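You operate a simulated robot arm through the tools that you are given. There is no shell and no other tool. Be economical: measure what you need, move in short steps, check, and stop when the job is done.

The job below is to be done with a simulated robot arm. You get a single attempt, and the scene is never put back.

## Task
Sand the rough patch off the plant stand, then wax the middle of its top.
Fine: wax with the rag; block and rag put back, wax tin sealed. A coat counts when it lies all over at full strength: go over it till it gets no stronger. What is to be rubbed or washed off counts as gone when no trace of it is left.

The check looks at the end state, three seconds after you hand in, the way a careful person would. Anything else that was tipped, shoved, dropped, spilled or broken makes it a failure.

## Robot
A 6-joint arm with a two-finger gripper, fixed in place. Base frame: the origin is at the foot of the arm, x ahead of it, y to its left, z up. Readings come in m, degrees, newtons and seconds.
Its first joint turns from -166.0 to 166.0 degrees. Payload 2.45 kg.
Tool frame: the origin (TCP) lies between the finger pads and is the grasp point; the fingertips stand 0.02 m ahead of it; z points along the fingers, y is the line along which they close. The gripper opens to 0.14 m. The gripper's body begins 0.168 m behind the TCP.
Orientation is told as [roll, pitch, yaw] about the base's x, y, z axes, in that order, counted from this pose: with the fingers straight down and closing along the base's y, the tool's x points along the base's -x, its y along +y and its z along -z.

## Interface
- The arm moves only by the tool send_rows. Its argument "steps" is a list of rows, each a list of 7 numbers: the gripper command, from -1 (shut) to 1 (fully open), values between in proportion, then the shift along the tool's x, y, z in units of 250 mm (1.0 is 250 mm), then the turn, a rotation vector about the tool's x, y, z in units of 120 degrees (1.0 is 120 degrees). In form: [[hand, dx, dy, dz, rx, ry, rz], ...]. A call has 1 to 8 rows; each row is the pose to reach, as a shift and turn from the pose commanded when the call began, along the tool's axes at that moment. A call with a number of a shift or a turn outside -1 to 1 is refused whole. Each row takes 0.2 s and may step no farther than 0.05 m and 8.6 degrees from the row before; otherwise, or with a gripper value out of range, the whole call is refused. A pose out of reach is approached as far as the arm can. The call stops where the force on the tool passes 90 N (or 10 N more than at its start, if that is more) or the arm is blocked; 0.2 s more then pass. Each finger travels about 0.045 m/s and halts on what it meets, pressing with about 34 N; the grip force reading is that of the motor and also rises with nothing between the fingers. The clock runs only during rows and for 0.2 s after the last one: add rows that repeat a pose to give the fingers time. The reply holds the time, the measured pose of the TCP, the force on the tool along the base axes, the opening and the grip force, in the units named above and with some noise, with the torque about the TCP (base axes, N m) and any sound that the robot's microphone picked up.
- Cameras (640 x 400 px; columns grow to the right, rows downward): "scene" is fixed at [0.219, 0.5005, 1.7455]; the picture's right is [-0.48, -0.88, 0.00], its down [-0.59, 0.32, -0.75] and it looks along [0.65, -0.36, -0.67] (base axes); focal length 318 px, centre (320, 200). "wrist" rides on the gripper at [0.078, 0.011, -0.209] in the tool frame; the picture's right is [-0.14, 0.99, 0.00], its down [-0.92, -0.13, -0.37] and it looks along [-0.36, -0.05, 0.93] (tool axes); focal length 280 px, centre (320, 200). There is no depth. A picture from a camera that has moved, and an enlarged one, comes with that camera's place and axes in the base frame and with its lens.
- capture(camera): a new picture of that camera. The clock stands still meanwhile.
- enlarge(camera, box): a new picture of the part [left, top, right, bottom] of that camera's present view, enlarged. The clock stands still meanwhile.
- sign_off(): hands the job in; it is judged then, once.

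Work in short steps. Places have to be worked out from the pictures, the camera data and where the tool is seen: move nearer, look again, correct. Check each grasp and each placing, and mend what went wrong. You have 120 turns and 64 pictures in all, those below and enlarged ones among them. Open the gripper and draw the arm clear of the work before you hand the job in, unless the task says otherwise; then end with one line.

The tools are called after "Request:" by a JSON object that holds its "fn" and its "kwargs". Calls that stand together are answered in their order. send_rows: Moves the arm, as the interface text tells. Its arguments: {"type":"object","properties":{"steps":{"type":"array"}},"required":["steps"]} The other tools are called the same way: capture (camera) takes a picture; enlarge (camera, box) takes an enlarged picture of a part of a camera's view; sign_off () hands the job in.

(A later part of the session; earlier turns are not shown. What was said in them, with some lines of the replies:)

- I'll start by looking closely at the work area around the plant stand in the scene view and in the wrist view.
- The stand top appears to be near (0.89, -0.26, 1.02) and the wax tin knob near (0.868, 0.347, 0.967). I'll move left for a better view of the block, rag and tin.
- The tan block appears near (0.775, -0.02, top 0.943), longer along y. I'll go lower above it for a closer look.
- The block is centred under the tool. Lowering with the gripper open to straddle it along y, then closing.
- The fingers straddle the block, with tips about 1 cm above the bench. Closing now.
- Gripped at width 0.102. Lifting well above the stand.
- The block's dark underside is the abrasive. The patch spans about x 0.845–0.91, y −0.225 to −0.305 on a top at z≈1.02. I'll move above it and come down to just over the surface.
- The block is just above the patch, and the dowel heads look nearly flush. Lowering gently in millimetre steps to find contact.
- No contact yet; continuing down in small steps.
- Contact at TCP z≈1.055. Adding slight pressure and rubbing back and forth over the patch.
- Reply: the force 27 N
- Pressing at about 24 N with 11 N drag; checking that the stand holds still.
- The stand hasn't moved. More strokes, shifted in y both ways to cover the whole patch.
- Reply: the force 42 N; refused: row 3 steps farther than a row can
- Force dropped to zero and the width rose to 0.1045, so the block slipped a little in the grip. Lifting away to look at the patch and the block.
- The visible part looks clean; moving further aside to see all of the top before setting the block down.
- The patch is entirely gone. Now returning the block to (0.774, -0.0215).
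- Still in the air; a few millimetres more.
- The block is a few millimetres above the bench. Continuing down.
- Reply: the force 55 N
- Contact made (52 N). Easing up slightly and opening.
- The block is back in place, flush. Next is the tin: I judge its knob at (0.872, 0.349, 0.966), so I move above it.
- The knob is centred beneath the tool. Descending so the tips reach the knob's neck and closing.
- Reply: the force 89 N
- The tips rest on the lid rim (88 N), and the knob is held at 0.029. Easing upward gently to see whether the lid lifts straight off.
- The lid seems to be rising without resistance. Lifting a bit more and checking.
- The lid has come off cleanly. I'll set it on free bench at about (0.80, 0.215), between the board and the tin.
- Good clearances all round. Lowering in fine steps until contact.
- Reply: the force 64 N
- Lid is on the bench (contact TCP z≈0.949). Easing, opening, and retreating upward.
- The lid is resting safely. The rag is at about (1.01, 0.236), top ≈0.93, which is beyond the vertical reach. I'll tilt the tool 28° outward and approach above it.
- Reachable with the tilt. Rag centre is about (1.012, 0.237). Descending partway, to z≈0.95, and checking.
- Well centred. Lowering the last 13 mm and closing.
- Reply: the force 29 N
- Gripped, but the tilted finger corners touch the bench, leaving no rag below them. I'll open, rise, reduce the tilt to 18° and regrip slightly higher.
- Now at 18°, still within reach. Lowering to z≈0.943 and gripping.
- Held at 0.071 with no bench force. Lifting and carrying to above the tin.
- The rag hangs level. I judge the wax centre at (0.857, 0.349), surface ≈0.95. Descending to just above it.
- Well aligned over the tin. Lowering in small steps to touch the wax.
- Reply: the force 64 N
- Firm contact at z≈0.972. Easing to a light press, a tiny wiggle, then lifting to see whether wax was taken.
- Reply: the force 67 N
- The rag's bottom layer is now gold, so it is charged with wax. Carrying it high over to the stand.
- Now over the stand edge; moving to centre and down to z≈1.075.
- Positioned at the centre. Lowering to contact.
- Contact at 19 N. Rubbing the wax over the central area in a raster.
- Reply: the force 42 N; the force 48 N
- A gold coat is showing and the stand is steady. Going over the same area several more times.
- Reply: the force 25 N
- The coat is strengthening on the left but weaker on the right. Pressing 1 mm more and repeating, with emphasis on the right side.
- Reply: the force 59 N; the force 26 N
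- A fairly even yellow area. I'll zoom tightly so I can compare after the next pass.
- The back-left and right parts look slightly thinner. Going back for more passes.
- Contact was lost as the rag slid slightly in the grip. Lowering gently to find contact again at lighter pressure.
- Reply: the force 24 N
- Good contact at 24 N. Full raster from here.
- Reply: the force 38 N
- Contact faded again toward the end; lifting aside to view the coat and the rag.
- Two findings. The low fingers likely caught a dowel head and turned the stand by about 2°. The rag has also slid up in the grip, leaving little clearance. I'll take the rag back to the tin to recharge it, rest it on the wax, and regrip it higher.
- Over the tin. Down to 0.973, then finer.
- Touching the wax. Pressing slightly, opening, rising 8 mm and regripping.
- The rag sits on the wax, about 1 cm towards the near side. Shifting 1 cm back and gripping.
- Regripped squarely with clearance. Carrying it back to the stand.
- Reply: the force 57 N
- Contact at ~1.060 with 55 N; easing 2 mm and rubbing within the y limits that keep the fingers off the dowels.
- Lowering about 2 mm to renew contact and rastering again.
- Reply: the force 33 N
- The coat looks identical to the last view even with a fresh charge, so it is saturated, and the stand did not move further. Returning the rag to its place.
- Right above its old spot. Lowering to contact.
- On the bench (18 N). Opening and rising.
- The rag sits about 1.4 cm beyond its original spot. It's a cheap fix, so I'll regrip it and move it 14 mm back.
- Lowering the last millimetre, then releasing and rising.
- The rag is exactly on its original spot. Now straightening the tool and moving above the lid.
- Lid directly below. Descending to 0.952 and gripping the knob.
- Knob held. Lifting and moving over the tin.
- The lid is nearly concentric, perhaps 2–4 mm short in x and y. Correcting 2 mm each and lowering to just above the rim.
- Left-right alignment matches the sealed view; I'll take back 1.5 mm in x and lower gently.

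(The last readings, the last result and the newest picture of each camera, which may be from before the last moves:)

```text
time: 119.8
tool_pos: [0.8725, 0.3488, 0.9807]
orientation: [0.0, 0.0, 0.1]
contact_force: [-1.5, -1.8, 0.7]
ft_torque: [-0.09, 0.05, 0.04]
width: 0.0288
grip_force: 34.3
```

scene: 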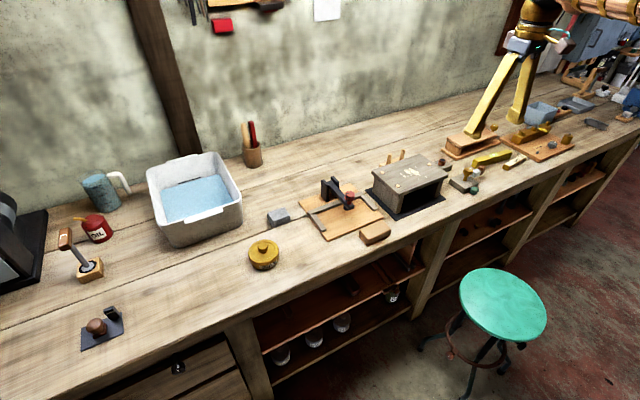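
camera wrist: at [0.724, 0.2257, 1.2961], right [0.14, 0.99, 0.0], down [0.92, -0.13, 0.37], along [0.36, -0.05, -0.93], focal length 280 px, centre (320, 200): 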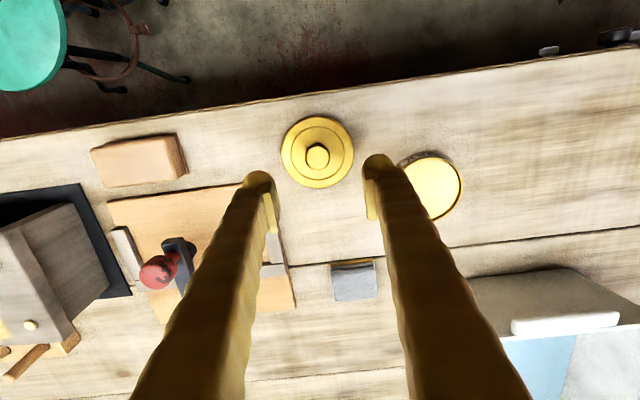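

Request:
{"fn": "send_rows", "kwargs": {"steps": [[-1, 0, 0, 0.008, 0, 0, 0], [-1, 0, 0, 0.014, 0, 0, 0]]}}

Request:
{"fn": "enlarge", "kwargs": {"camera": "scene", "box": [220, 200, 332, 270]}}

```text
time: 120.4
tool_pos: [0.872, 0.3497, 0.9777]
orientation: [0.1, -0.1, 0.0]
contact_force: [-4.8, -4.0, 28.2]
ft_torque: [-0.04, 0.29, 0.01]
width: 0.0288
grip_force: 34.3
```

```text
5.71 times, centred on (276, 235) of scene
camera zoom: at [0.219, 0.5005, 1.7455], right [-0.48, -0.88, 0.0], down [-0.59, 0.32, -0.75], along [0.65, -0.36, -0.67], focal length 1816 px, centre (571, 0)
```

zoom: 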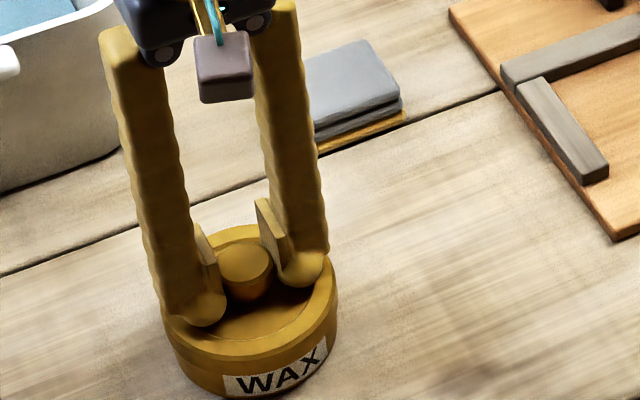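

It looks seated (28 N). Pressing slightly more to be sure, then releasing and rising.

Request:
{"fn": "send_rows", "kwargs": {"steps": [[-1, 0, 0, 0.008, 0, 0, 0], [-1, 0, 0, 0.008, 0, 0, 0]]}}

Request:
{"fn": "send_rows", "kwargs": {"steps": [[-1, 0, 0, -0.012, 0, 0, 0], [0, 0, 0, -0.012, 0, 0, 0], [0, 0, 0, -0.012, 0, 0, 0], [0, 0, 0, -0.012, 0, 0, 0], [0, 0, 0, -0.1, 0, 0, 0], [0, 0, 0, -0.28, 0, 0, 0], [0, 0, 0, -0.46, 0, 0, 0], [0, 0, 0, -0.65, 0, 0, 0]]}}

Request:
{"fn": "enlarge", "kwargs": {"camera": "scene", "box": [220, 200, 332, 270]}}

```text
time: 121.0
tool_pos: [0.8723, 0.3492, 0.9763]
orientation: [0.0, -0.1, 0.0]
contact_force: [10.1, 3.1, 33.2]
ft_torque: [0.06, -0.2, 0.02]
width: 0.0287
grip_force: 33.0
```

```text
time: 122.8
tool_pos: [0.8724, 0.3515, 1.1366]
orientation: [0.0, 0.0, -0.1]
contact_force: [-0.3, 0.1, 0.0]
ft_torque: [0.01, 0.02, 0.0]
width: 0.0699
grip_force: 0.0
```

```text
5.71 times, centred on (276, 235) of scene
camera zoom: at [0.219, 0.5005, 1.7455], right [-0.48, -0.88, 0.0], down [-0.59, 0.32, -0.75], along [0.65, -0.36, -0.67], focal length 1816 px, centre (571, 0)
```

zoom: 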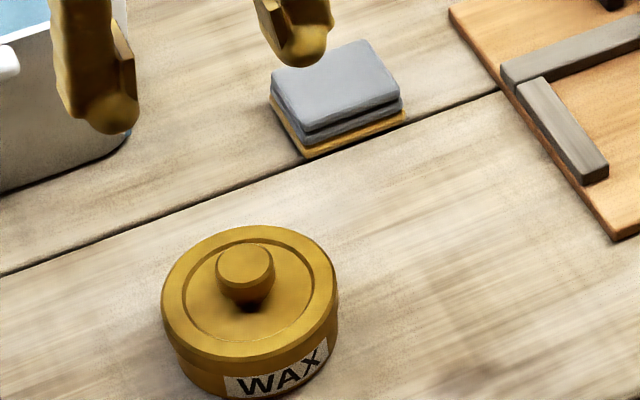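

The tin is sealed as at the start. Drawing the arm clear and making a final check of everything.

Request:
{"fn": "send_rows", "kwargs": {"steps": [[0.5, 0.05, 0, -0.15, 0, 0, 0], [1, 0.15, 0, -0.3, 0, 0, 0], [1, 0.25, 0, -0.45, 0, 0, 0], [1, 0.35, 0, -0.6, 0, 0, 0], [1, 0.5, 0, -0.7, 0, 0, 0], [1, 0.68, 0, -0.75, 0, 0, 0]]}}

Request:
{"fn": "capture", "kwargs": {"camera": "scene"}}

Request:
{"fn": "enlarge", "kwargs": {"camera": "scene", "box": [340, 130, 468, 210]}}

```text
time: 124.2
tool_pos: [0.7002, 0.3459, 1.3278]
orientation: [0.0, 0.1, -0.1]
contact_force: [0.5, 0.0, -0.8]
ft_torque: [-0.05, 0.05, -0.02]
width: 0.14
grip_force: 0.1
```

```text
4 pictures are left
```

scene: 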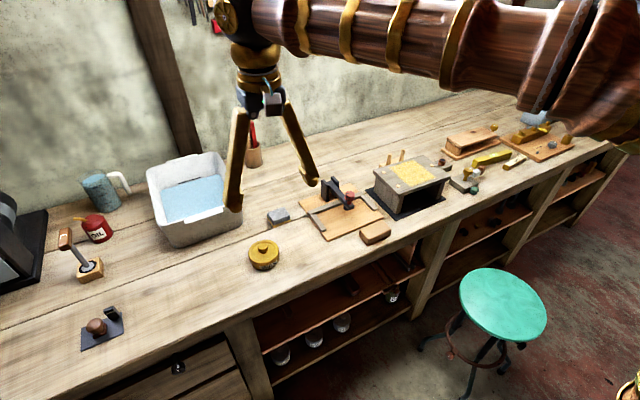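

```text
5.00 times, centred on (404, 170) of scene
camera zoom: at [0.219, 0.5005, 1.7455], right [-0.48, -0.88, 0.0], down [-0.59, 0.32, -0.75], along [0.65, -0.36, -0.67], focal length 1589 px, centre (-100, 350)
```

zoom: 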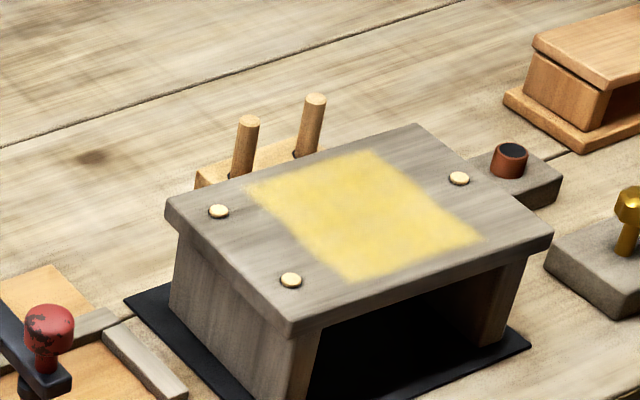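

Patch gone, coat even, block and rag back in place, tin sealed, and the arm is clear with the gripper open. Handing in.

Request:
{"fn": "sign_off", "kwargs": {}}

```text
The job is handed in.
```

The rough patch is sanded off and the middle of the stand's top is waxed until it got no stronger, with the block and rag put back and the wax tin sealed; while I was waxing, the stand got turned by about 2° (under 1 cm), and I left it that way.
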